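You operate a simulated robot arm through the tools that you are given. There is no shell and no other tool. Be economical: measure what you need, move in short steps, check, and stop when the job is done.

You are at the controls of a simulated two-armed robot. One attempt, no reset.

## Task
Cap the open spray can and crate it; bring out the gloss can and uncap it.
Fine: the capped can stands in the orange crate, the other on the green square; hold it while you pull its cap; the cap goes in the black tray. Set down upright: yellow spray can, what you pick out.

Only the result counts: the job must be done as asked and must still hold three seconds after the hand-in. Knocking over, shifting, dropping, spilling or breaking anything else fails it. Lids that push on must go on centred and level and be pressed home; caps that screw on are set level and turned clockwise until they are tight.

## Robot
Two 7-joint arms with fingered hands on one trunk, on a base that drives. Base frame: it is fixed to the floor where the robot stands at the start and does not move with it; the origin is under the middle of the robot, x ahead of it, y to its left, z up; the surface under the hand at the start is at about z = 850. Lengths are in mm, angles in rad, forces in N, time in s.
The left shoulder is at the start at [70, 166, 1093], the right one opposite. With the tool pointing down near the work surface each hand reaches from about 460 to 960 mm from the robot's upright axis, wherever it stands, measured 20 degrees to its own side. Places, roughly: green square [500, 400, 800]; orange crate [700, -300, 900]. Payload 4.1 kg a hand.
The TCP of each hand is the grasp point between the finger pads, 32 mm short of the fingertips. In the tool frame z runs along the fingers and y along their closing line. Largest opening 108 mm; the body of the gripper starts 38 mm behind the TCP. The gripper is a hand of 4 fingers: y runs from the thumb to the fingers, the wrist lies at [-16, -108, -186] in the tool frame, and closing takes about 1.5 s.
Orientation is told as [roll, pitch, yaw] about the base's x, y, z axes, in that order, counted from this pose: with the fingers straight down and the wrist toward the robot, the tool's x, y and z point along [0, 1, 0], [1, 0, 0] and [0, 0, -1] of the base frame.

## Interface
- The arms move only by the tool nudge_tool. It takes "left_rows", "right_rows" or both (then of equal length, played together; a hand with none holds still); each is a list of rows, each a list of 6 numbers: the shift along the tool's x, y, z in mm, then the turn, a rotation vector about the tool's x, y, z in rad. In form: [[tx, ty, tz, wx, wy, wz], ...]. A call has 1 to 20 rows; each row is the pose to reach, as a shift and turn from the pose commanded when the call began, along the tool's axes at that moment. "left_hand" and "right_hand" are, for a hand that has rows, the gripper command, from -1 (fully open) to 1 (shut), values between in proportion, set as the call begins (left out, the last holds). Each row takes 0.2 s and may step no farther than 50 mm and 0.15 rad from the row before; otherwise, or with a gripper value out of range, the whole call is refused. A pose out of reach is approached as far as the arm can. The call stops where the force on the tool passes 40 N (or 10 N more than at its start, if that is more) or the arm is blocked; 0.2 s more then pass. The fingers move at their own pace (about 45 mm/s each) and stop on an object; they squeeze with about 29 N. The grip force told is the motor's: it shows also when the fingers shut on nothing. Time passes only in rows, and 0.2 s behind the last, so rows that repeat a pose let the fingers close. The reply holds the time, the measured pose of the TCP, the force on the tool along the base axes, the opening and the grip force, in the units named above and with some noise, with the torque about the TCP (base axes, N m) and any sound that the robot's microphone picked up.
- Cameras (640 x 400 px; columns grow to the right, rows downward): "scene" is now at [137.5, 22.7, 1328.6]; the picture's right is [0.27, -0.96, 0.00], its down [-0.48, -0.13, -0.87] and it looks along [0.83, 0.23, -0.50] (base axes); focal length 226 px, centre (320, 200). "left" rides on the left gripper at [-64, -93, -132] in its tool frame; the picture's right is [-0.80, -0.28, 0.53], its down [0.55, -0.71, 0.45] and it looks along [0.25, 0.65, 0.72] (tool axes); focal length 247 px, centre (320, 200). "right" rides on the right gripper at [64, -93, -131] in its tool frame; the picture's right is [-0.80, 0.28, -0.53], its down [-0.55, -0.71, 0.45] and it looks along [-0.25, 0.65, 0.72] (tool axes); focal length 247 px, centre (320, 200). There is no depth. A picture from a camera that has moved, and an enlarged one, comes with that camera's place and axes in the base frame and with its lens.
- get_image(camera): a new picture of that camera. It takes no simulated time.
- lift_body(by): slides the trunk up (or, below 0, down) by that many mm; the arms and the scene camera ride with it, the base frame stays. It gives what a move gives, with no picture.
- drive_base(legs): drives the robot by 1 to 6 legs, each [ahead, left, turn to the left] in mm, mm and rad, along the robot's own axes; the way and the turn of a leg run together, so that a leg with both is an arc; at most 1500 mm and 3.142 rad a leg. The arms and the cameras ride along, it lands a little off, and it stops where it bumps. It gives what a move gives.
- finger_targets(index, middle, ring, thumb_bend, hand): sets how far each is bent, from 0 (flat) to 100 (curled in); at 30 the hand is open as for a grip, at 70 the pads meet at the TCP. One left out holds its place. A second passes; each finger stops where it meets its share of the squeeze, and holds until it gets a number again. A gripper value or a shape takes the hand back. It gives what a move gives, with no picture; readings hold the bend of each and the force on the fingers (four entries, about 0 where the hand has none), thumb and palm.
- set_grasp(shape, hand): the hand has 4 fingers and takes this shape, open, in about a second: jaw (thumb against the fingers, like two jaws); tri (thumb and two fingers); tip (a fingertip pinch); poke (one finger out to press); point (the index stretched); flat (the hand flat); cup (the hand cupped); fist (a fist). The gripper value then closes the fingers along that shape, each until it touches; the sizes above hold for jaw. It gives what a move gives, with no picture.
- turn_head(pan, tilt): turns the head with the scene camera to pan (to the left, within 1.501 rad either way) and tilt (down, from -0.506 to 1.204), counted from straight ahead of the robot. It gives what a move gives.
- close_up(camera, box): a new picture of the part [left, top, right, bottom] of that camera's present view, enlarged. It takes no simulated time.
- finish_job(): hands the job in; it is judged then, once.

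Go step by step. Nothing tells you exact positions but the pictures and the camera data: compare them with the known pose of the tool, close in by small moves and look again before you grip or let go. The budget is 120 turns and 88 pictures, counting those below and the enlarged ones. Unless the task says otherwise, let go and move clear before handing in, and close with one line.

The tools are called after ">>>" by a JSON object that holds its "method" and its "body". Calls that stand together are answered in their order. nudge_tool: Moves the arms, as the interface text tells. Its arguments: {"type":"object","properties":{"left_rows":{"type":"array"},"left_hand":{"type":"number"},"right_rows":{"type":"array"},"right_hand":{"type":"number"}},"required":[]} The other tools are called the same way: lift_body (by) slides the trunk up or down; set_grasp (shape, hand) gives the hand a shape; finger_targets (index, middle, ring, thumb_bend, hand) moves the fingers one by one; drive_base (legs) drives the base; turn_head (pan, tilt) turns the head that bears the scene camera; get_image (camera) takes a picture; close_up (camera, box) takes an enlarged picture of a part of a camera's view; finish_job () hands the job in.

At the start:

```text
clock: 0.0
left_eef_pos: [545.7, 393.3, 1257.6]
left_orientation: [0.0, -0.001, 0.001]
left_contact_force: [0.0, -0.5, -0.2]
left_ft_torque: [0.01, 0.0, 0.0]
left_opening: 107.6
left_finger_force: 0.1
left_shape: jaw
left_bend: [30.0, 30.0, 30.0, 30.0]
left_finger forces: [0.0, 0.0, 0.1, 0.0, 0.0, 0.0]
right_eef_pos: [549.2, -117.2, 1154.2]
right_orientation: [-0.001, 0.0, 0.0]
right_contact_force: [0.4, -0.1, -1.2]
right_ft_torque: [0.0, 0.0, -0.02]
right_opening: 107.2
right_finger_force: 0.0
right_shape: jaw
right_bend: [30.0, 30.0, 30.0, 30.0]
right_finger forces: [0.1, 0.1, 0.0, 0.0, 0.0, 0.0]
trunk travel left (down, up): [-600.0, 340.0]
robot x, y, heading: [-0.3, 1.3, -0.001]
head pan, tilt: [0.271, 0.525]
```

scene: 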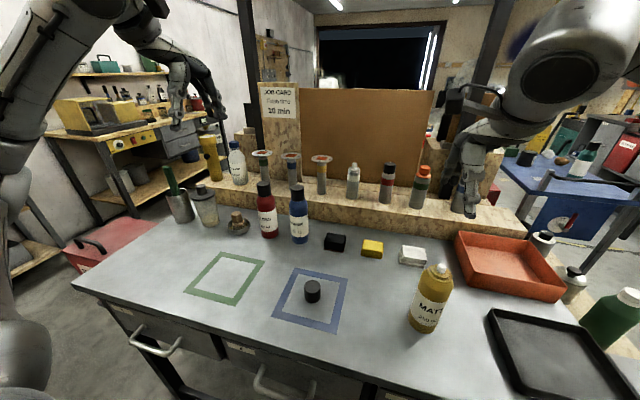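
right: 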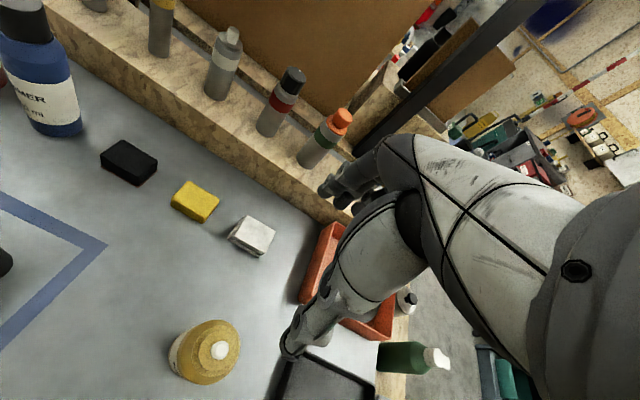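
left: 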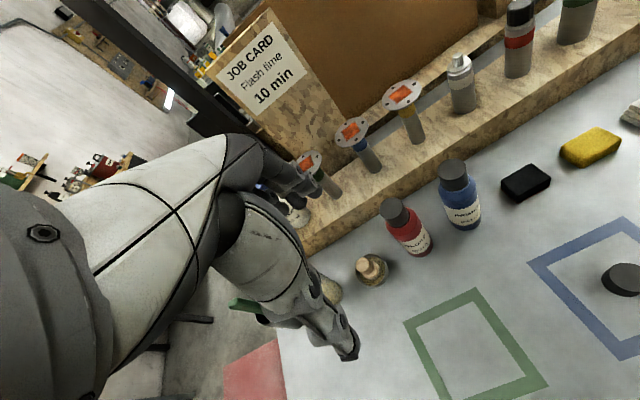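

I see a yellow MATT can without its cap, a black cap in the blue square, and red and blue cans with black caps. I'll read the labels first.

>>> {"method": "close_up", "body": {"camera": "scene", "box": [220, 160, 340, 250]}}

>>> {"method": "close_up", "body": {"camera": "scene", "box": [280, 220, 480, 345]}}

>>> {"method": "close_up", "body": {"camera": "left", "box": [340, 140, 500, 240]}}

```text
4.44 times, centred on (280, 205) of scene
camera zoom: at [137.5, 22.7, 1328.6], right [0.27, -0.96, 0.0], down [-0.48, -0.13, -0.87], along [0.83, 0.23, -0.5], focal length 1003 px, centre (498, 178)
```

zoom: 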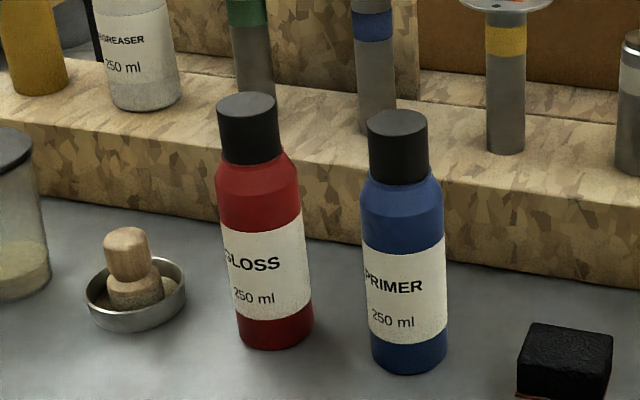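

```text
3.20 times, centred on (380, 282) of scene
camera zoom: at [137.5, 22.7, 1328.6], right [0.27, -0.96, 0.0], down [-0.48, -0.13, -0.87], along [0.83, 0.23, -0.5], focal length 722 px, centre (128, -64)
```

zoom: 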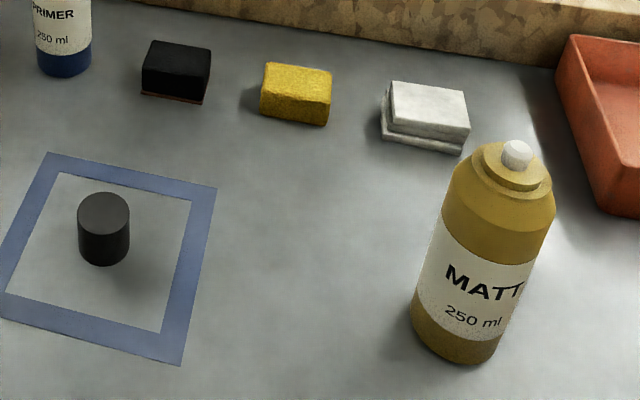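

```text
4.00 times, centred on (420, 190) of left
camera zoom: at [453.5, 329.7, 1389.2], right [-0.28, -0.8, -0.53], down [-0.71, 0.55, -0.45], along [0.65, 0.25, -0.72], focal length 988 px, centre (-80, 240)
```

zoom: 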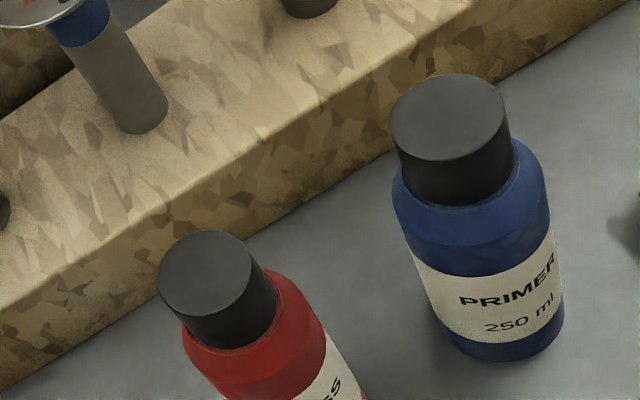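

The red can is GLOSS (about [670, 302]), MATT stands at about [473, -112], and the loose cap is at about [475, 134] on a table at z≈850. Next I look toward the crate and tray.

>>> {"method": "turn_head", "body": {"pan": -0.35, "tilt": 0.65}}

>>> {"method": "get_image", "body": {"camera": "scene"}}

```text
clock: 1.0
left_eef_pos: [547.0, 393.0, 1258.4]
left_orientation: [0.001, 0.0, 0.001]
left_contact_force: [0.0, 0.0, -0.3]
left_ft_torque: [-0.01, -0.04, -0.05]
left_opening: 107.7
left_finger_force: 0.1
left_shape: jaw
left_bend: [30.0, 30.0, 30.0, 30.0]
left_finger forces: [0.0, 0.1, 0.1, 0.0, 0.0, 0.0]
right_eef_pos: [548.7, -116.6, 1154.2]
right_orientation: [0.001, 0.001, -0.001]
right_contact_force: [0.0, -0.1, 1.4]
right_ft_torque: [0.02, 0.02, 0.03]
right_opening: 107.5
right_finger_force: 0.1
right_shape: jaw
right_bend: [30.0, 30.0, 30.0, 30.0]
right_finger forces: [0.1, 0.0, 0.0, 0.1, 0.1, 0.1]
trunk travel left (down, up): [-600.0, 340.0]
robot x, y, heading: [1.7, -0.0, -0.002]
head pan, tilt: [-0.351, 0.649]
```

```text
81 pictures are left
camera scene: at [132.0, -31.2, 1317.6], right [-0.34, -0.94, 0.0], down [-0.57, 0.21, -0.8], along [0.75, -0.27, -0.6], focal length 226 px, centre (320, 200)
```

scene: 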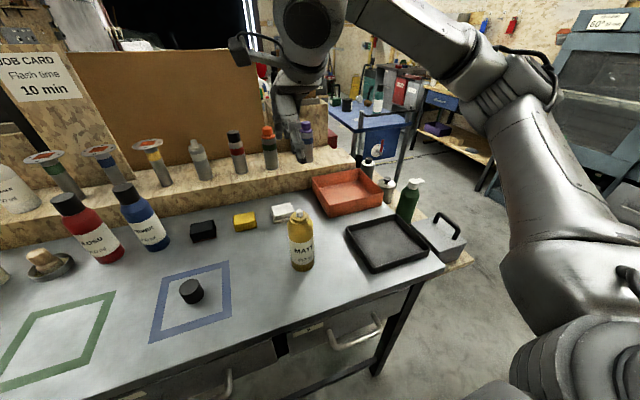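

The crate spans about x 620–765, y -425 to -230, with its rim near 915; the tray is centred near [475, -350]. I bring the right hand above the loose cap and look.

>>> {"method": "nudge_tool", "body": {"right_rows": [[45, -14, 0, 0, 0, 0], [90, -28, 0, 0, 0, 0], [135, -42, 10, 0, 0, 0], [180, -56, 40, 0, 0, 0], [220, -66, 80, 0, 0, 0], [251, -74, 120, 0, 0, 0], [251, -74, 164, 0, 0, 0], [251, -74, 164, 0, 0, 0]], "right_hand": -0.3}}

>>> {"method": "get_image", "body": {"camera": "right"}}

>>> {"method": "get_image", "body": {"camera": "scene"}}

```text
refused: row 4 steps farther than a row can; nothing moved
```

```text
80 pictures are left
camera right: at [455.9, -51.9, 1286.1], right [0.28, -0.8, 0.53], down [-0.71, -0.55, -0.45], along [0.65, -0.25, -0.72], focal length 247 px, centre (320, 200)
```

right: 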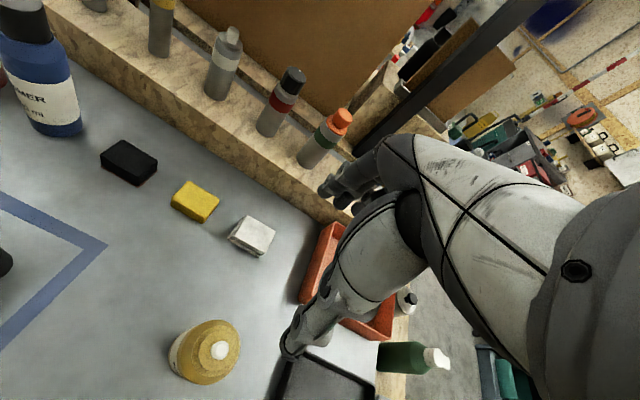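

```text
79 pictures are left
camera scene: at [132.0, -31.2, 1317.6], right [-0.34, -0.94, 0.0], down [-0.57, 0.21, -0.8], along [0.75, -0.27, -0.6], focal length 226 px, centre (320, 200)
```

scene: 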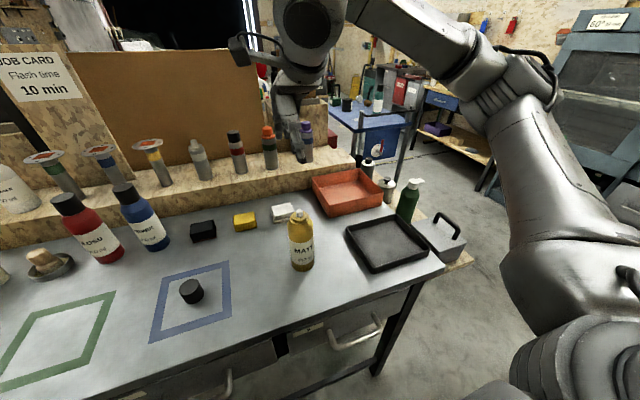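

A step was too long; nothing moved. I repeat with smaller steps.

>>> {"method": "nudge_tool", "body": {"right_rows": [[40, -12, 0, 0, 0, 0], [80, -24, 0, 0, 0, 0], [120, -36, 10, 0, 0, 0], [155, -46, 30, 0, 0, 0], [190, -56, 55, 0, 0, 0], [220, -66, 85, 0, 0, 0], [245, -74, 120, 0, 0, 0], [251, -74, 164, 0, 0, 0], [251, -74, 164, 0, 0, 0]], "right_hand": -0.3}}

>>> {"method": "turn_head", "body": {"pan": 0.25, "tilt": 0.75}}

>>> {"method": "get_image", "body": {"camera": "right"}}

>>> {"method": "get_image", "body": {"camera": "scene"}}

```text
clock: 3.0
left_eef_pos: [545.0, 394.2, 1258.8]
left_orientation: [0.001, 0.0, 0.0]
left_contact_force: [0.7, 0.4, -0.2]
left_ft_torque: [-0.03, 0.0, -0.04]
left_opening: 107.4
left_finger_force: 0.2
left_shape: jaw
left_bend: [30.0, 30.0, 30.0, 30.0]
left_finger forces: [0.0, 0.0, 0.0, 0.0, 0.0, 0.1]
right_eef_pos: [472.8, 130.8, 991.0]
right_orientation: [0.001, -0.001, -0.001]
right_contact_force: [-0.1, 0.5, 0.5]
right_ft_torque: [-0.01, 0.01, 0.05]
right_opening: 70.5
right_finger_force: 0.0
right_shape: jaw
right_bend: [27.0, 39.0, 36.0, 64.0]
right_finger forces: [0.0, 0.0, 0.1, 0.0, 0.0, 0.0]
trunk travel left (down, up): [-600.0, 340.0]
robot x, y, heading: [-0.2, -1.9, -0.002]
head pan, tilt: [-0.351, 0.649]
```

```text
clock: 4.0
left_eef_pos: [545.4, 394.2, 1258.1]
left_orientation: [0.001, -0.001, -0.001]
left_contact_force: [0.4, 0.6, 0.2]
left_ft_torque: [-0.02, -0.04, 0.01]
left_opening: 107.4
left_finger_force: 0.0
left_shape: jaw
left_bend: [30.0, 30.0, 30.0, 30.0]
left_finger forces: [0.1, 0.1, 0.0, 0.0, 0.0, 0.0]
right_eef_pos: [473.9, 129.9, 991.5]
right_orientation: [0.0, 0.001, -0.001]
right_contact_force: [0.8, 0.6, -0.2]
right_ft_torque: [0.02, -0.02, -0.04]
right_opening: 70.4
right_finger_force: 0.0
right_shape: jaw
right_bend: [27.0, 39.0, 36.0, 64.0]
right_finger forces: [0.1, 0.0, 0.1, 0.1, 0.0, 0.1]
trunk travel left (down, up): [-600.0, 340.0]
robot x, y, heading: [1.1, 0.9, 0.001]
head pan, tilt: [0.25, 0.75]
```

```text
78 pictures are left
camera right: at [380.4, 196.0, 1122.9], right [0.28, -0.8, 0.53], down [-0.71, -0.55, -0.45], along [0.65, -0.25, -0.72], focal length 247 px, centre (320, 200)
```

right: 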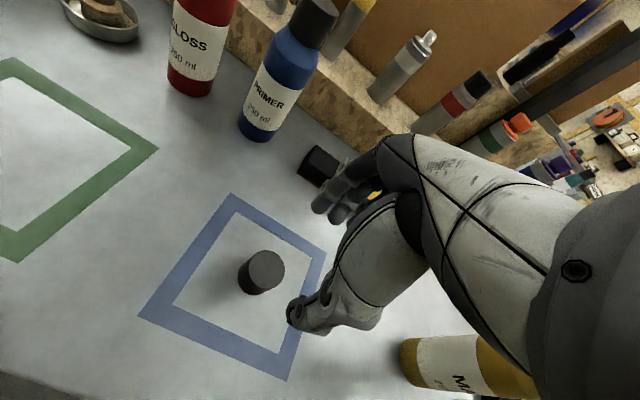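

```text
77 pictures are left
camera scene: at [130.7, 19.1, 1309.0], right [0.25, -0.97, 0.0], down [-0.66, -0.17, -0.73], along [0.71, 0.18, -0.68], focal length 226 px, centre (320, 200)
```

scene: 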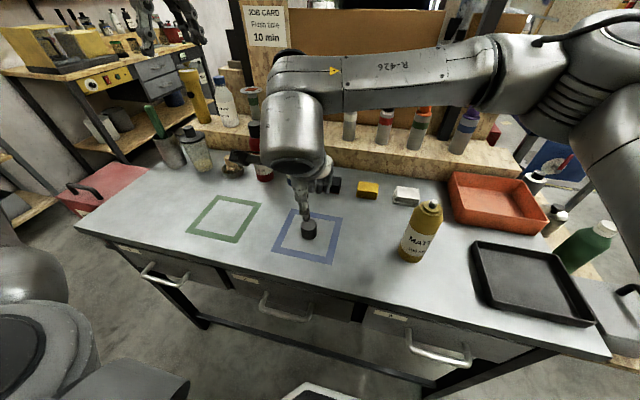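

The cap is at about [479, 136]. I lower the open hand around it.

>>> {"method": "nudge_tool", "body": {"right_rows": [[6, 5.5, 30, 0, 0, 0], [6, 5.5, 60, 0, 0, 0], [6, 5.5, 85, 0, 0, 0], [6, 5.5, 101, 0, 0, 0], [6, 5.5, 101, 0, 0, 0]]}}

>>> {"method": "get_image", "body": {"camera": "right"}}

>>> {"method": "close_up", "body": {"camera": "scene", "box": [260, 180, 360, 250]}}

```text
clock: 5.2
left_eef_pos: [546.6, 394.6, 1259.1]
left_orientation: [-0.001, 0.0, -0.001]
left_contact_force: [-0.2, -0.4, 0.3]
left_ft_torque: [0.05, -0.01, 0.0]
left_opening: 107.7
left_finger_force: 0.1
left_shape: jaw
left_bend: [30.0, 30.0, 30.0, 30.0]
left_finger forces: [0.0, 0.0, 0.0, 0.0, 0.1, 0.0]
right_eef_pos: [480.9, 137.4, 888.6]
right_orientation: [-0.001, 0.0, 0.001]
right_contact_force: [0.1, 0.5, 0.6]
right_ft_torque: [-0.01, -0.04, -0.02]
right_opening: 70.5
right_finger_force: 0.1
right_shape: jaw
right_bend: [27.0, 39.0, 36.0, 64.0]
right_finger forces: [0.1, 0.1, 0.1, 0.0, 0.0, 0.0]
trunk travel left (down, up): [-600.0, 340.0]
robot x, y, heading: [4.2, 2.4, 0.0]
head pan, tilt: [0.25, 0.75]
```

```text
76 pictures are left
camera right: at [388.0, 203.7, 1020.5], right [0.28, -0.8, 0.53], down [-0.71, -0.55, -0.45], along [0.65, -0.25, -0.72], focal length 247 px, centre (320, 200)
```

right: 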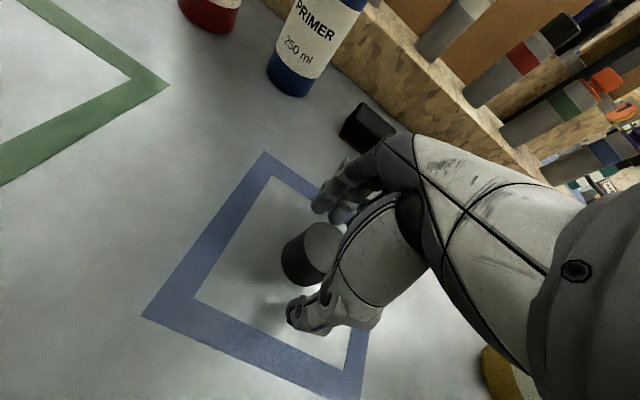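

```text
5.71 times, centred on (310, 215) of scene
camera zoom: at [130.5, 19.0, 1309.0], right [0.25, -0.97, 0.0], down [-0.66, -0.17, -0.73], along [0.71, 0.18, -0.68], focal length 1289 px, centre (377, 114)
```

zoom: 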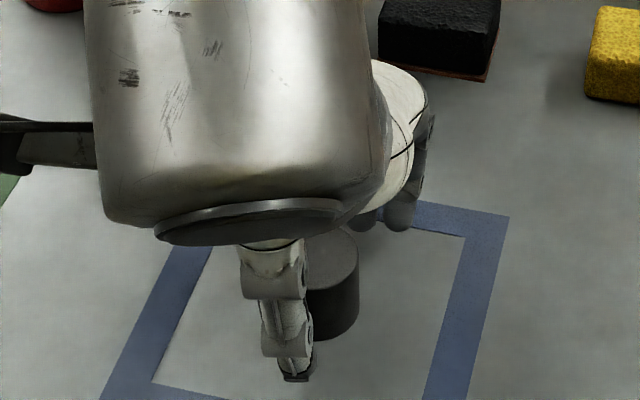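

The hand is centred on the cap. I close the grip.

>>> {"method": "nudge_tool", "body": {"right_rows": [[0, 0, 0, 0, 0, 0], [0, 0, 0, 0, 0, 0], [0, 0, 0, 0, 0, 0], [0, 0, 0, 0, 0, 0], [0, 0, 0, 0, 0, 0], [0, 0, 0, 0, 0, 0], [0, 0, 0, 0, 0, 0], [0, 0, 0, 0, 0, 0]], "right_hand": 1}}

>>> {"method": "get_image", "body": {"camera": "right"}}

```text
clock: 7.0
left_eef_pos: [547.1, 393.8, 1258.2]
left_orientation: [-0.001, 0.001, 0.0]
left_contact_force: [0.4, 0.1, 0.3]
left_ft_torque: [0.01, 0.03, -0.01]
left_opening: 107.6
left_finger_force: 0.1
left_shape: jaw
left_bend: [30.0, 30.0, 30.0, 30.0]
left_finger forces: [0.0, 0.0, 0.0, 0.0, 0.1, 0.0]
right_eef_pos: [480.3, 137.7, 889.5]
right_orientation: [0.0, 0.0, 0.001]
right_contact_force: [-0.2, 0.1, -0.1]
right_ft_torque: [-0.03, 0.0, -0.02]
right_opening: 31.1
right_finger_force: 29.0
right_shape: jaw
right_bend: [74.0, 54.0, 59.0, 75.0]
right_finger forces: [15.6, 8.8, 0.1, 0.0, 24.8, 0.0]
trunk travel left (down, up): [-600.0, 340.0]
robot x, y, heading: [-1.1, 1.2, -0.002]
head pan, tilt: [0.25, 0.75]
```

```text
74 pictures are left
camera right: at [388.2, 203.9, 1020.6], right [0.28, -0.8, 0.53], down [-0.71, -0.55, -0.45], along [0.65, -0.25, -0.72], focal length 247 px, centre (320, 200)
```

right: 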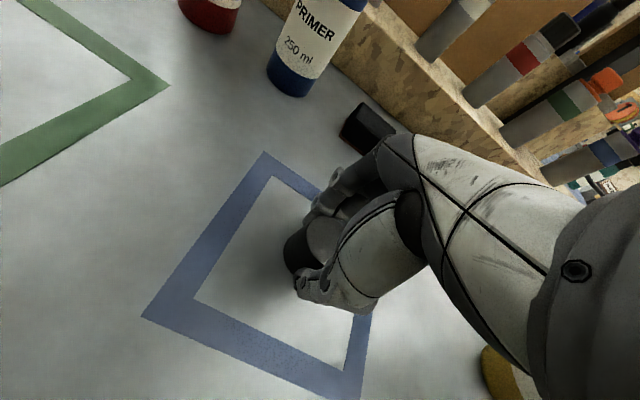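

Cap gripped. I lift it and look at how it sits.

>>> {"method": "nudge_tool", "body": {"right_rows": [[0, 0, -20, 0, 0, 0], [0, 0, -60, 0, 0, 0], [0, 0, -100, 0, 0, 0], [0, 0, -150, 0, 0, 0], [0, 0, -200, 0, 0, 0], [0, 0, -220, 0, 0, 0], [0, 0, -220, 0, 0, 0]]}}

>>> {"method": "get_image", "body": {"camera": "scene"}}

>>> {"method": "get_image", "body": {"camera": "right"}}

>>> {"method": "get_image", "body": {"camera": "left"}}

```text
clock: 8.6
left_eef_pos: [545.8, 394.6, 1259.4]
left_orientation: [0.001, -0.001, 0.0]
left_contact_force: [0.0, 0.3, 0.7]
left_ft_torque: [-0.02, 0.03, 0.01]
left_opening: 107.7
left_finger_force: 0.0
left_shape: jaw
left_bend: [30.0, 30.0, 30.0, 30.0]
left_finger forces: [0.1, 0.0, 0.1, 0.0, 0.0, 0.0]
right_eef_pos: [480.4, 138.5, 1109.5]
right_orientation: [0.0, 0.0, 0.0]
right_contact_force: [-0.4, -0.2, -0.7]
right_ft_torque: [0.02, -0.01, -0.02]
right_opening: 30.9
right_finger_force: 29.4
right_shape: jaw
right_bend: [74.0, 54.0, 59.0, 75.0]
right_finger forces: [15.7, 9.2, 0.1, 0.1, 24.7, 0.0]
trunk travel left (down, up): [-600.0, 340.0]
robot x, y, heading: [-2.7, 2.6, -0.002]
head pan, tilt: [0.25, 0.75]
```

```text
73 pictures are left
camera scene: at [130.8, 19.2, 1309.0], right [0.25, -0.97, 0.0], down [-0.66, -0.17, -0.73], along [0.71, 0.18, -0.68], focal length 226 px, centre (320, 200)
```

scene: 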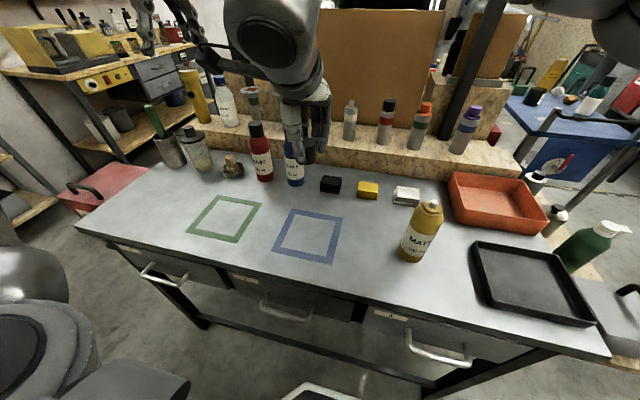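

```text
72 pictures are left
camera right: at [387.1, 204.5, 1240.8], right [0.28, -0.8, 0.53], down [-0.71, -0.55, -0.45], along [0.65, -0.25, -0.72], focal length 247 px, centre (320, 200)
```

right: 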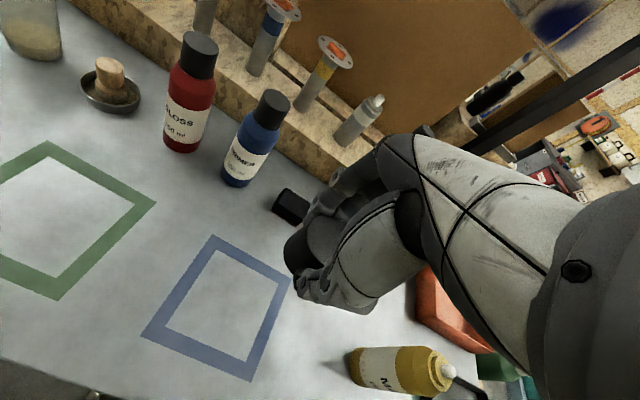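

```text
71 pictures are left
camera left: at [453.6, 329.8, 1389.1], right [-0.28, -0.8, -0.53], down [-0.71, 0.55, -0.45], along [0.65, 0.25, -0.72], focal length 247 px, centre (320, 200)
```

left: 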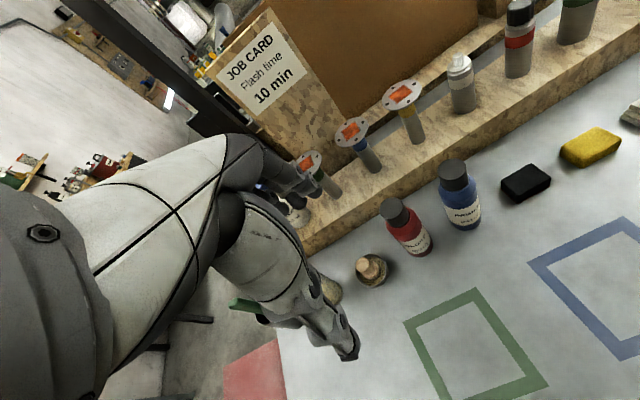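

The cap hangs level in the hand. I move it above the MATT can and zoom in.

>>> {"method": "nudge_tool", "body": {"right_rows": [[-40, 0, 0, 0, 0, 0], [-80, 0, 0, 0, 0, 0], [-120, -2, 0, 0, 0, 0], [-160, -3, 0, 0, 0, 0], [-200, -4, 0, 0, 0, 0], [-240, -5, 0, 0, 0, 0], [-250, -6, 0, 0, 0, 0], [-250, -6, 0, 0, 0, 0]], "left_rows": [[-30, -10, 10, 0, 0, 0.12], [-60, -20, 20, 0, 0, 0.24], [-100, -30, 30, 0, 0, 0.36], [-140, -40, 40, 0, 0, 0.48], [-170, -50, 50, 0, 0, 0.6], [-200, -60, 60, 0, 0, 0.72], [-230, -70, 70, 0, 0, 0.84], [-230, -80, 80, 0, 0, 0.96]]}}

>>> {"method": "turn_head", "body": {"pan": -0.3, "tilt": 0.5}}

>>> {"method": "get_image", "body": {"camera": "scene"}}

>>> {"method": "get_image", "body": {"camera": "left"}}

>>> {"method": "get_image", "body": {"camera": "right"}}

```text
clock: 10.4
left_eef_pos: [465.1, 165.9, 1178.9]
left_orientation: [0.0, -0.002, -0.961]
left_contact_force: [-0.2, -0.1, -0.3]
left_ft_torque: [-0.03, 0.0, 0.02]
left_opening: 107.5
left_finger_force: 0.0
left_shape: jaw
left_bend: [30.0, 30.0, 30.0, 30.0]
left_finger forces: [0.0, 0.1, 0.0, 0.0, 0.1, 0.0]
right_eef_pos: [475.9, -108.4, 1107.6]
right_orientation: [-0.003, 0.0, 0.0]
right_contact_force: [0.7, 0.6, -0.1]
right_ft_torque: [-0.04, 0.03, -0.01]
right_opening: 31.2
right_finger_force: 29.0
right_shape: jaw
right_bend: [74.0, 54.0, 59.0, 75.0]
right_finger forces: [15.7, 9.1, 0.1, 0.0, 24.6, 0.1]
trunk travel left (down, up): [-600.0, 340.0]
robot x, y, heading: [1.7, -1.7, -0.003]
head pan, tilt: [0.25, 0.75]
```

```text
clock: 11.4
left_eef_pos: [465.8, 164.2, 1179.0]
left_orientation: [0.0, -0.001, -0.957]
left_contact_force: [-0.4, -0.3, -0.6]
left_ft_torque: [0.02, 0.01, -0.04]
left_opening: 107.8
left_finger_force: 0.1
left_shape: jaw
left_bend: [30.0, 30.0, 30.0, 30.0]
left_finger forces: [0.1, 0.1, 0.0, 0.0, 0.0, 0.0]
right_eef_pos: [474.1, -109.5, 1107.0]
right_orientation: [0.0, -0.002, 0.0]
right_contact_force: [0.0, -0.8, -0.3]
right_ft_torque: [-0.01, 0.02, 0.01]
right_opening: 31.0
right_finger_force: 28.7
right_shape: jaw
right_bend: [74.0, 54.0, 59.0, 75.0]
right_finger forces: [15.7, 9.2, 0.1, 0.1, 24.6, 0.0]
trunk travel left (down, up): [-600.0, 340.0]
robot x, y, heading: [-1.3, -2.9, 0.001]
head pan, tilt: [-0.3, 0.499]
```

```text
70 pictures are left
camera scene: at [137.3, -28.1, 1330.9], right [-0.29, -0.96, 0.0], down [-0.46, 0.14, -0.88], along [0.84, -0.26, -0.48], focal length 226 px, centre (320, 200)
```

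scene: 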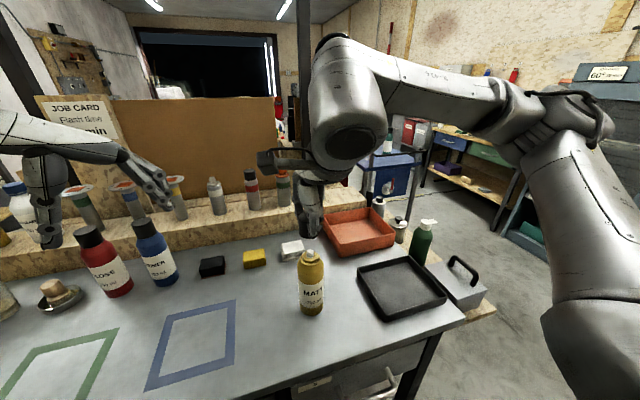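

```text
69 pictures are left
camera left: at [359.4, 202.9, 1309.9], right [-0.82, -0.23, -0.53], down [0.04, 0.89, -0.45], along [0.58, -0.39, -0.72], focal length 247 px, centre (320, 200)
```

left: 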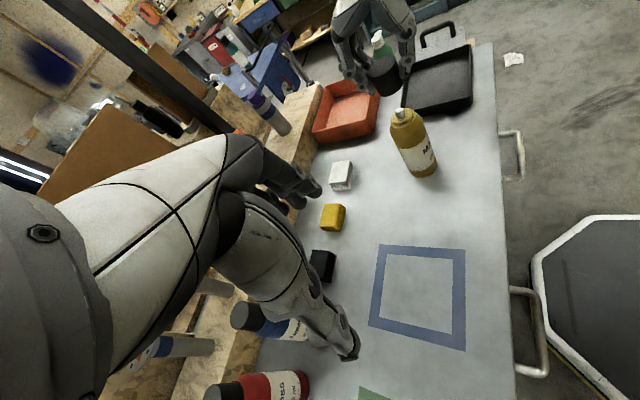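

```text
68 pictures are left
camera right: at [382.0, -44.0, 1239.8], right [0.28, -0.8, 0.53], down [-0.71, -0.55, -0.45], along [0.65, -0.25, -0.72], focal length 247 px, centre (320, 200)
```

right: 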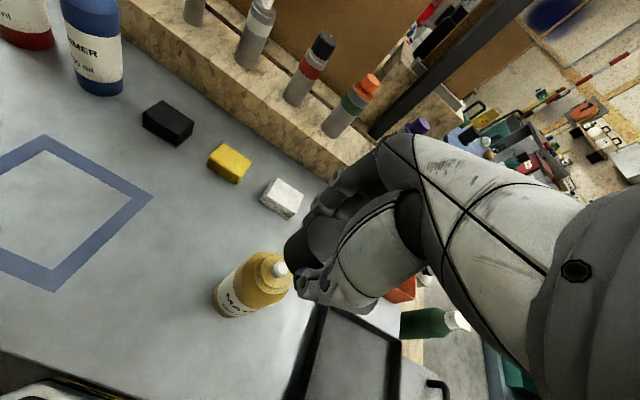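

Both cameras now see cap and can. I zoom in for alignment.

>>> {"method": "close_up", "body": {"camera": "left", "box": [336, 40, 464, 120]}}

>>> {"method": "close_up", "body": {"camera": "scene", "box": [256, 200, 368, 270]}}

>>> {"method": "close_up", "body": {"camera": "right", "box": [224, 205, 352, 285]}}

```text
5.00 times, centred on (400, 80) of left
camera zoom: at [359.4, 202.9, 1309.9], right [-0.82, -0.23, -0.53], down [0.04, 0.89, -0.45], along [0.58, -0.39, -0.72], focal length 1235 px, centre (-80, 800)
```

zoom: 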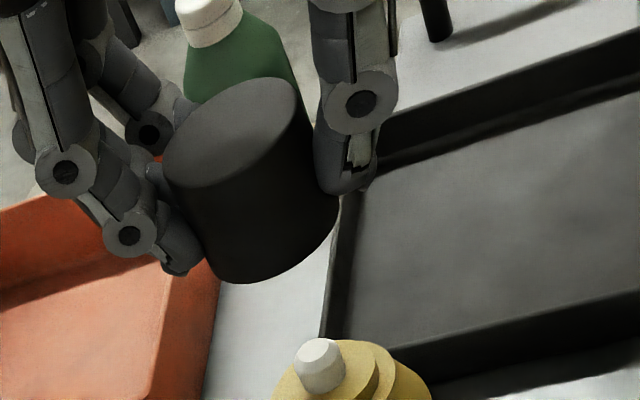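

```text
5.71 times, centred on (312, 235) of scene
camera zoom: at [137.3, -28.1, 1330.9], right [-0.29, -0.96, 0.0], down [-0.46, 0.14, -0.88], along [0.84, -0.26, -0.48], focal length 1289 px, centre (366, 0)
```

zoom: 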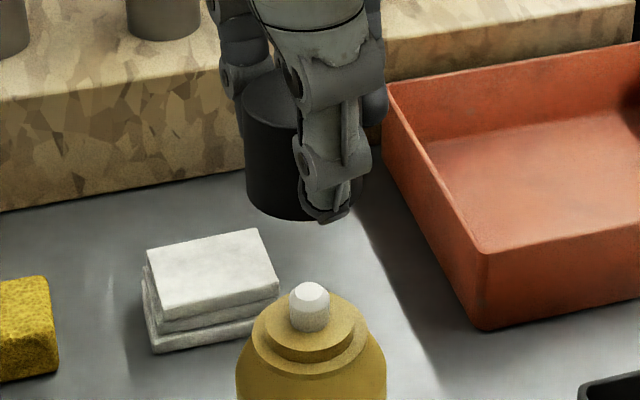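

```text
5.00 times, centred on (288, 245) of right
camera zoom: at [382.0, -44.0, 1239.8], right [0.28, -0.8, 0.53], down [-0.71, -0.55, -0.45], along [0.65, -0.25, -0.72], focal length 1235 px, centre (480, -25)
```

zoom: 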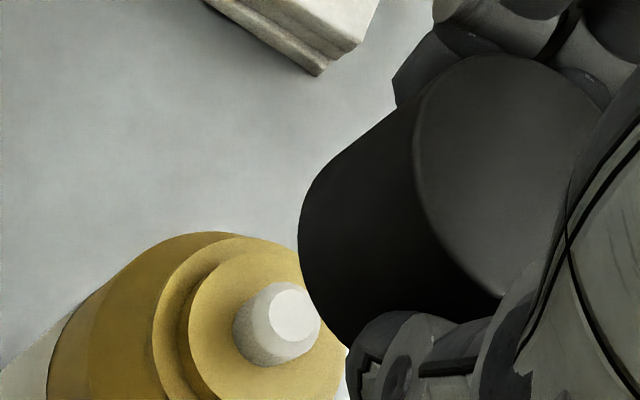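

Cap axis and nozzle agree within a few mm. I lower to just above the nozzle and measure again.

>>> {"method": "nudge_tool", "body": {"right_rows": [[0, 3, 20, 0, 0, 0], [0, 3, 38, 0, 0, 0], [0, 3, 38, 0, 0, 0]]}}

>>> {"method": "close_up", "body": {"camera": "left", "box": [336, 60, 464, 140]}}

>>> {"method": "close_up", "body": {"camera": "scene", "box": [256, 210, 368, 280]}}

>>> {"method": "close_up", "body": {"camera": "right", "box": [224, 205, 352, 285]}}

```text
clock: 12.2
left_eef_pos: [465.3, 163.6, 1178.7]
left_orientation: [0.001, 0.0, -0.96]
left_contact_force: [0.7, 0.1, -0.3]
left_ft_torque: [-0.01, -0.01, -0.01]
left_opening: 107.3
left_finger_force: 0.1
left_shape: jaw
left_bend: [30.0, 30.0, 30.0, 30.0]
left_finger forces: [0.1, 0.0, 0.0, 0.0, 0.0, 0.1]
right_eef_pos: [477.6, -108.5, 1069.9]
right_orientation: [0.0, -0.001, 0.001]
right_contact_force: [-0.4, 0.0, -0.3]
right_ft_torque: [-0.01, 0.0, 0.01]
right_opening: 31.1
right_finger_force: 28.6
right_shape: jaw
right_bend: [74.0, 54.0, 59.0, 75.0]
right_finger forces: [15.8, 9.3, 0.0, 0.0, 24.6, 0.0]
trunk travel left (down, up): [-600.0, 340.0]
robot x, y, heading: [-2.2, -1.3, -0.001]
head pan, tilt: [-0.3, 0.499]
```

```text
5.00 times, centred on (400, 100) of left
camera zoom: at [359.1, 202.9, 1309.9], right [-0.82, -0.23, -0.53], down [0.04, 0.89, -0.45], along [0.58, -0.39, -0.72], focal length 1235 px, centre (-80, 700)
```

zoom: 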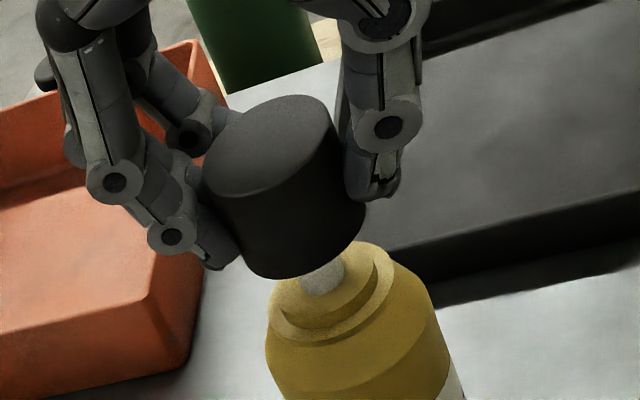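

```text
5.71 times, centred on (312, 245) of scene
camera zoom: at [137.1, -28.3, 1331.0], right [-0.3, -0.96, 0.0], down [-0.46, 0.14, -0.88], along [0.84, -0.26, -0.48], focal length 1289 px, centre (366, -57)
```

zoom: 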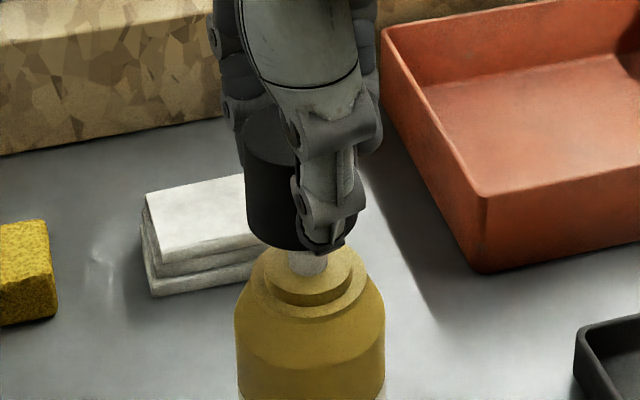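

```text
5.00 times, centred on (288, 245) of right
camera zoom: at [384.2, -43.4, 1201.6], right [0.28, -0.8, 0.53], down [-0.71, -0.55, -0.45], along [0.65, -0.25, -0.72], focal length 1235 px, centre (480, -25)
```

zoom: 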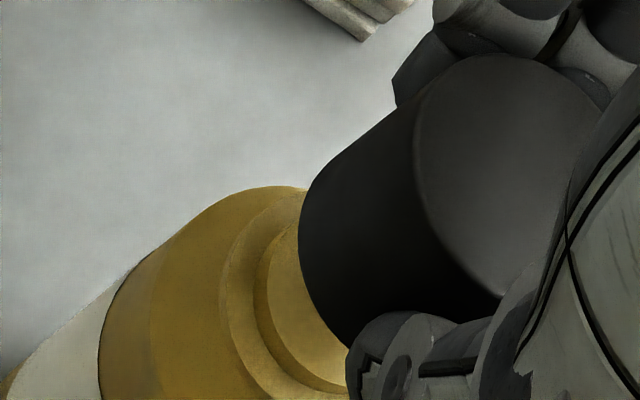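

Axes line up to about 1 mm from both views. I lower slowly until contact.

>>> {"method": "nudge_tool", "body": {"right_rows": [[0, 0, 6, 0, 0, 0], [0, 0, 12, 0, 0, 0], [0, 0, 17, 0, 0, 0], [0, 0, 20, 0, 0, 0], [0, 0, 23, 0, 0, 0], [0, 0, 23, 0, 0, 0]]}}

>>> {"method": "close_up", "body": {"camera": "left", "box": [336, 70, 464, 150]}}

>>> {"method": "close_up", "body": {"camera": "scene", "box": [256, 210, 368, 280]}}

```text
clock: 13.6
left_eef_pos: [465.1, 164.4, 1178.6]
left_orientation: [0.001, 0.0, -0.959]
left_contact_force: [-0.4, -0.1, -0.1]
left_ft_torque: [-0.02, -0.04, 0.01]
left_opening: 107.8
left_finger_force: 0.1
left_shape: jaw
left_bend: [30.0, 30.0, 30.0, 30.0]
left_finger forces: [0.1, 0.1, 0.0, 0.0, 0.0, 0.0]
right_eef_pos: [478.8, -109.6, 1048.9]
right_orientation: [0.001, -0.003, 0.0]
right_contact_force: [0.2, 0.2, 0.3]
right_ft_torque: [0.0, 0.02, 0.01]
right_opening: 30.9
right_finger_force: 29.0
right_shape: jaw
right_bend: [74.0, 54.0, 59.0, 75.0]
right_finger forces: [15.7, 9.2, 0.0, 0.1, 24.6, 0.0]
trunk travel left (down, up): [-600.0, 340.0]
robot x, y, heading: [-0.2, 2.7, -0.002]
head pan, tilt: [-0.3, 0.499]
```

```text
5.00 times, centred on (400, 110) of left
camera zoom: at [359.3, 202.8, 1309.9], right [-0.82, -0.23, -0.53], down [0.04, 0.89, -0.45], along [0.58, -0.39, -0.72], focal length 1235 px, centre (-80, 650)
```

zoom: 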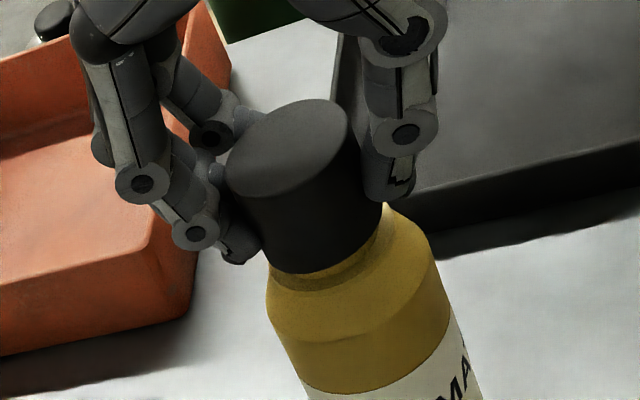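

```text
5.71 times, centred on (312, 245) of scene
camera zoom: at [137.3, -28.4, 1330.9], right [-0.3, -0.96, 0.0], down [-0.46, 0.14, -0.88], along [0.84, -0.26, -0.48], focal length 1289 px, centre (366, -57)
```

zoom: 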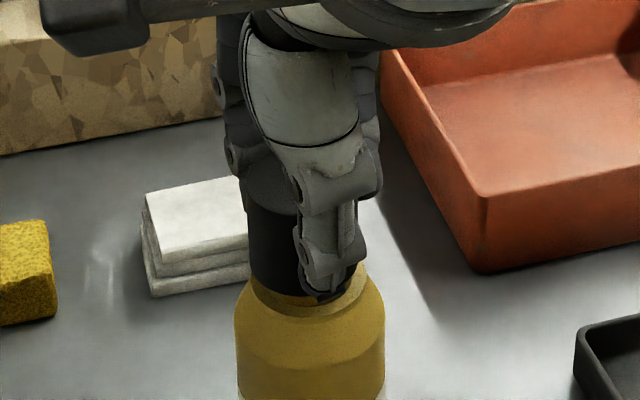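

Centred in both views and no contact yet. I continue down in small steps.

>>> {"method": "nudge_tool", "body": {"right_rows": [[0, 0, 2, 0, 0, 0], [0, 0, 4, 0, 0, 0], [0, 0, 6, 0, 0, 0], [0, 0, 8, 0, 0, 0], [0, 0, 10, 0, 0, 0], [0, 0, 12, 0, 0, 0]]}}

>>> {"method": "close_up", "body": {"camera": "left", "box": [336, 70, 464, 150]}}

```text
clock: 15.0
left_eef_pos: [465.0, 164.5, 1178.3]
left_orientation: [0.001, 0.0, -0.961]
left_contact_force: [0.8, 0.1, -0.6]
left_ft_torque: [0.02, 0.01, -0.04]
left_opening: 107.5
left_finger_force: 0.0
left_shape: jaw
left_bend: [30.0, 30.0, 30.0, 30.0]
left_finger forces: [0.0, 0.1, 0.1, 0.1, 0.0, 0.0]
right_eef_pos: [476.3, -109.1, 1039.9]
right_orientation: [0.001, -0.005, -0.002]
right_contact_force: [2.1, -3.9, 23.0]
right_ft_torque: [-0.05, -0.2, 0.0]
right_opening: 32.5
right_finger_force: 28.8
right_shape: jaw
right_bend: [74.0, 54.0, 59.0, 75.0]
right_finger forces: [17.8, 12.4, 0.1, 0.0, 27.7, 0.0]
trunk travel left (down, up): [-600.0, 340.0]
robot x, y, heading: [1.2, -1.7, 0.001]
head pan, tilt: [-0.3, 0.499]
heard: snap
```

```text
5.00 times, centred on (400, 110) of left
camera zoom: at [357.7, 202.5, 1310.8], right [-0.82, -0.23, -0.53], down [0.05, 0.89, -0.45], along [0.58, -0.39, -0.72], focal length 1235 px, centre (-80, 650)
```

zoom: 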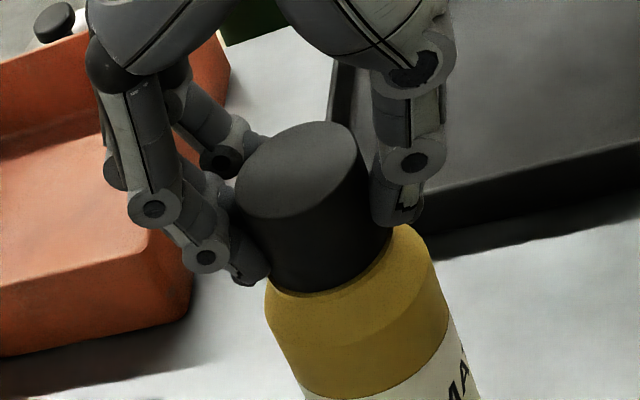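

A snap was heard and the cap sits level on the shoulder. I relieve the pressure, open and rise clear.

>>> {"method": "nudge_tool", "body": {"right_rows": [[0, 0, -3, 0, 0, 0], [0, 0, -3, 0, 0, 0], [0, 0, -3, 0, 0, 0], [0, 0, -3, 0, 0, 0], [0, 0, -3, 0, 0, 0], [0, 0, -3, 0, 0, 0], [0, 0, -20, 0, 0, 0], [0, 0, -60, 0, 0, 0], [0, 0, -100, 0, 0, 0], [0, 0, -130, 0, 0, 0]], "right_hand": -0.4}}

>>> {"method": "get_image", "body": {"camera": "left"}}

>>> {"method": "get_image", "body": {"camera": "scene"}}

```text
clock: 17.2
left_eef_pos: [466.2, 162.9, 1178.4]
left_orientation: [0.0, -0.001, -0.96]
left_contact_force: [-0.6, 0.3, -0.3]
left_ft_torque: [0.01, 0.0, -0.01]
left_opening: 107.6
left_finger_force: 0.0
left_shape: jaw
left_bend: [30.0, 30.0, 30.0, 30.0]
left_finger forces: [0.0, 0.1, 0.0, 0.1, 0.1, 0.0]
right_eef_pos: [475.2, -108.8, 1166.8]
right_orientation: [0.0, 0.0, -0.001]
right_contact_force: [-0.3, 0.0, 0.1]
right_ft_torque: [-0.03, -0.04, 0.03]
right_opening: 75.3
right_finger_force: 0.0
right_shape: jaw
right_bend: [27.0, 38.0, 35.0, 61.0]
right_finger forces: [0.0, 0.0, 0.0, 0.1, 0.1, 0.1]
trunk travel left (down, up): [-600.0, 340.0]
robot x, y, heading: [1.6, -0.3, 0.001]
head pan, tilt: [-0.3, 0.499]
```

```text
58 pictures are left
camera left: at [358.9, 203.1, 1309.9], right [-0.82, -0.23, -0.53], down [0.04, 0.89, -0.45], along [0.58, -0.39, -0.72], focal length 247 px, centre (320, 200)
```

left: 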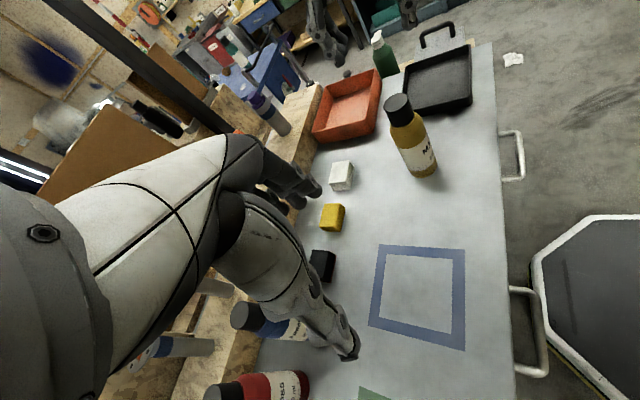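

```text
57 pictures are left
camera scene: at [136.9, -28.0, 1331.0], right [-0.3, -0.96, 0.0], down [-0.46, 0.14, -0.88], along [0.84, -0.26, -0.48], focal length 226 px, centre (320, 200)
```

scene: 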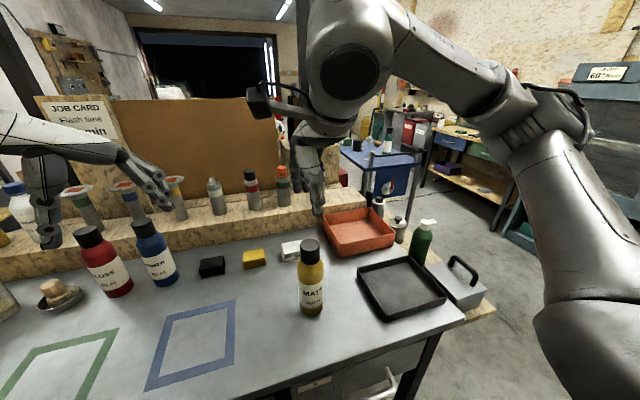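

The MATT can is capped. To grip it horizontally I need more room, so I drive back 250 mm.

>>> {"method": "drive_base", "body": {"legs": [[-250, 0, 0]]}}

>>> {"method": "nudge_tool", "body": {"left_rows": [[15, -20, 0, 0, 0, -0.06], [30, -40, 0, 0, 0, -0.13], [45, -60, 0, 0, 0, -0.2], [60, -80, 0, 0, 0, -0.27], [70, -95, 0, 0, 0, -0.34], [80, -110, 0, 0, 0, -0.41], [85, -120, 0, 0, 0, -0.48], [90, -130, 0, 0, 0, -0.55], [95, -140, 0, 0, 0, -0.62], [100, -145, 0, 0, 0, -0.69], [105, -150, 0, 0, 0, -0.76], [110, -155, 0, 0, 0, -0.83], [113, -160, 0, 0, 0, -0.9], [115, -164, 0, 0, 0, -0.96], [115, -164, 0, 0, 0, -0.96]], "right_rows": [[0, 9, -1, -0.081, 0.081, 0.081], [0, 18, -2, -0.161, 0.161, 0.161], [0, 27, -3, -0.242, 0.242, 0.242], [0, 36, -4, -0.322, 0.322, 0.322], [0, 45, -5, -0.403, 0.403, 0.403], [0, 54, -6, -0.484, 0.484, 0.484], [0, 63, -7, -0.564, 0.564, 0.564], [0, 72, -8, -0.645, 0.645, 0.645], [0, 81, -9, -0.726, 0.726, 0.726], [0, 90, -10, -0.806, 0.806, 0.806], [0, 99, -10, -0.887, 0.887, 0.887], [0, 108, -10, -0.967, 0.967, 0.967], [0, 117, -10, -1.048, 1.048, 1.048], [0, 126, -10, -1.129, 1.129, 1.129], [0, 130, -10, -1.209, 1.209, 1.209]]}}

>>> {"method": "get_image", "body": {"camera": "scene"}}

>>> {"method": "get_image", "body": {"camera": "right"}}

```text
clock: 19.0
left_eef_pos: [211.4, 166.0, 1179.4]
left_orientation: [-0.001, 0.001, -0.954]
left_contact_force: [-0.3, 0.1, -0.1]
left_ft_torque: [-0.03, -0.03, 0.0]
left_opening: 107.6
left_finger_force: 0.0
left_shape: jaw
left_bend: [30.0, 30.0, 30.0, 30.0]
left_finger forces: [0.0, 0.0, 0.0, 0.0, 0.0, 0.0]
right_eef_pos: [222.3, -105.5, 1166.0]
right_orientation: [0.0, 0.0, 0.004]
right_contact_force: [-0.9, 0.2, 0.1]
right_ft_torque: [0.01, 0.0, -0.01]
right_opening: 75.6
right_finger_force: 0.1
right_shape: jaw
right_bend: [27.0, 38.0, 35.0, 61.0]
right_finger forces: [0.0, 0.0, 0.0, 0.0, 0.1, 0.0]
trunk travel left (down, up): [-600.0, 340.0]
robot x, y, heading: [-251.0, -2.1, 0.003]
head pan, tilt: [-0.3, 0.499]
```

```text
clock: 22.2
left_eef_pos: [209.6, 366.2, 1177.3]
left_orientation: [-0.001, 0.001, 0.006]
left_contact_force: [-0.3, 0.5, -0.2]
left_ft_torque: [0.0, 0.01, -0.01]
left_opening: 107.6
left_finger_force: 0.1
left_shape: jaw
left_bend: [30.0, 30.0, 30.0, 30.0]
left_finger forces: [0.0, 0.0, 0.0, 0.0, 0.0, 0.0]
right_eef_pos: [352.2, -106.1, 1175.0]
right_orientation: [1.572, -0.001, -1.567]
right_contact_force: [0.8, 0.0, 0.3]
right_ft_torque: [0.0, 0.02, -0.01]
right_opening: 75.3
right_finger_force: 0.0
right_shape: jaw
right_bend: [27.0, 38.0, 35.0, 61.0]
right_finger forces: [0.0, 0.1, 0.0, 0.0, 0.1, 0.1]
trunk travel left (down, up): [-600.0, 340.0]
robot x, y, heading: [-252.7, -1.4, 0.009]
head pan, tilt: [-0.3, 0.499]
```

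```text
56 pictures are left
camera scene: at [-116.3, -26.9, 1331.0], right [-0.29, -0.96, 0.0], down [-0.46, 0.14, -0.88], along [0.84, -0.26, -0.48], focal length 226 px, centre (320, 200)
```

scene: 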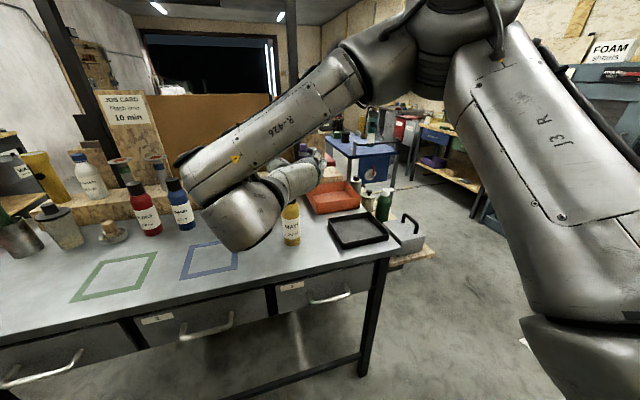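

```text
55 pictures are left
camera right: at [221.1, -12.4, 1239.9], right [-0.53, -0.29, -0.8], down [0.45, 0.71, -0.55], along [0.72, -0.65, -0.25], focal length 247 px, centre (320, 200)
```

right: 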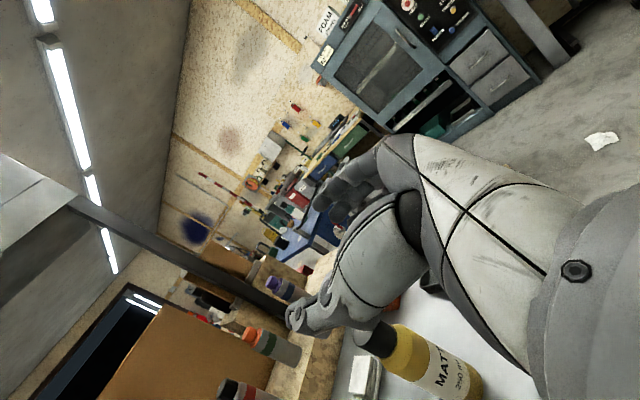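

The hand is horizontal now. I lower it to about z 952 in front of the can, opened wide and tilted slightly down.

>>> {"method": "nudge_tool", "body": {"right_rows": [[-40, 0, 0, 0, 0, 0], [-85, 1, 0, 0, -0.03, 0], [-130, 2, 0, 0, -0.06, 0], [-175, 3, 5, 0, -0.09, 0], [-223, 4, 10, 0, -0.12, 0], [-223, 4, 15, 0, -0.12, 0], [-223, 4, 15, 0, -0.12, 0]], "right_hand": -0.8}}

>>> {"method": "get_image", "body": {"camera": "right"}}

>>> {"method": "get_image", "body": {"camera": "scene"}}

```text
clock: 23.8
left_eef_pos: [208.8, 363.9, 1178.9]
left_orientation: [0.001, 0.001, 0.006]
left_contact_force: [0.2, -0.3, -1.1]
left_ft_torque: [-0.01, 0.0, -0.01]
left_opening: 107.6
left_finger_force: 0.0
left_shape: jaw
left_bend: [30.0, 30.0, 30.0, 30.0]
left_finger forces: [0.1, 0.0, 0.1, 0.0, 0.0, 0.1]
right_eef_pos: [371.2, -110.5, 954.3]
right_orientation: [1.449, -0.001, -1.568]
right_contact_force: [0.1, 0.0, -0.3]
right_ft_torque: [0.01, 0.0, 0.01]
right_opening: 97.1
right_finger_force: 0.0
right_shape: jaw
right_bend: [26.0, 32.0, 31.0, 44.0]
right_finger forces: [0.0, 0.0, 0.1, 0.0, 0.0, 0.0]
trunk travel left (down, up): [-600.0, 340.0]
robot x, y, heading: [-253.7, -2.0, 0.006]
head pan, tilt: [-0.3, 0.499]
```

```text
54 pictures are left
camera right: at [247.4, -18.2, 1034.3], right [-0.62, -0.29, -0.73], down [0.37, 0.71, -0.6], along [0.69, -0.65, -0.33], focal length 247 px, centre (320, 200)
```

right: 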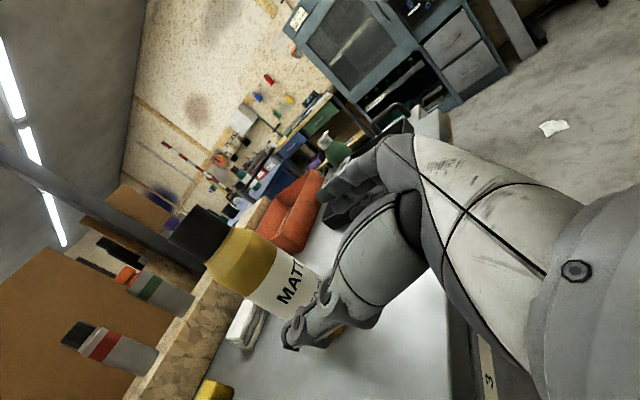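

```text
53 pictures are left
camera scene: at [-116.0, -28.3, 1330.9], right [-0.29, -0.96, 0.0], down [-0.46, 0.14, -0.88], along [0.84, -0.26, -0.48], focal length 226 px, centre (320, 200)
```

scene: 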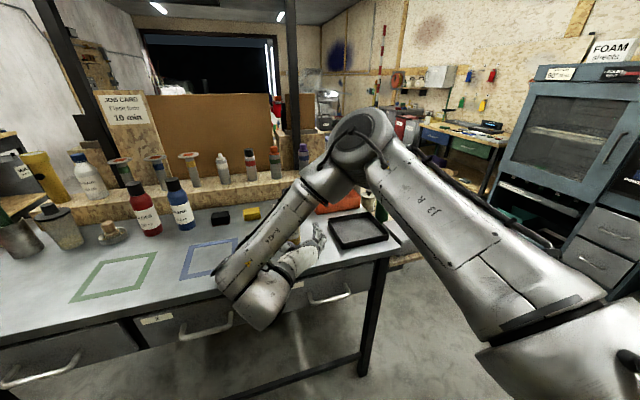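

I check the alignment on a close-up before advancing.

>>> {"method": "close_up", "body": {"camera": "right", "box": [160, 190, 352, 310]}}

```text
3.33 times, centred on (256, 250) of right
camera zoom: at [247.4, -18.2, 1034.3], right [-0.62, -0.29, -0.73], down [0.37, 0.71, -0.6], along [0.69, -0.65, -0.33], focal length 823 px, centre (533, 33)
```

zoom: 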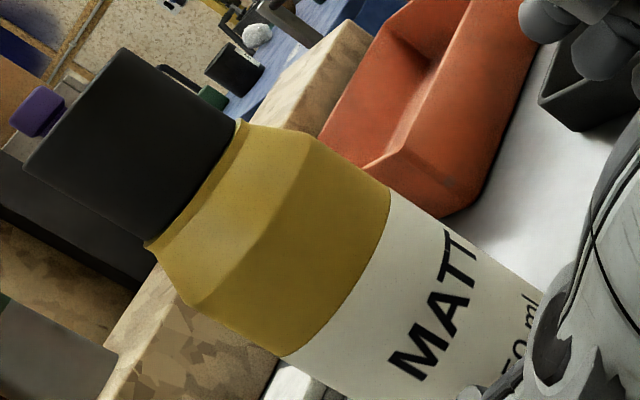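

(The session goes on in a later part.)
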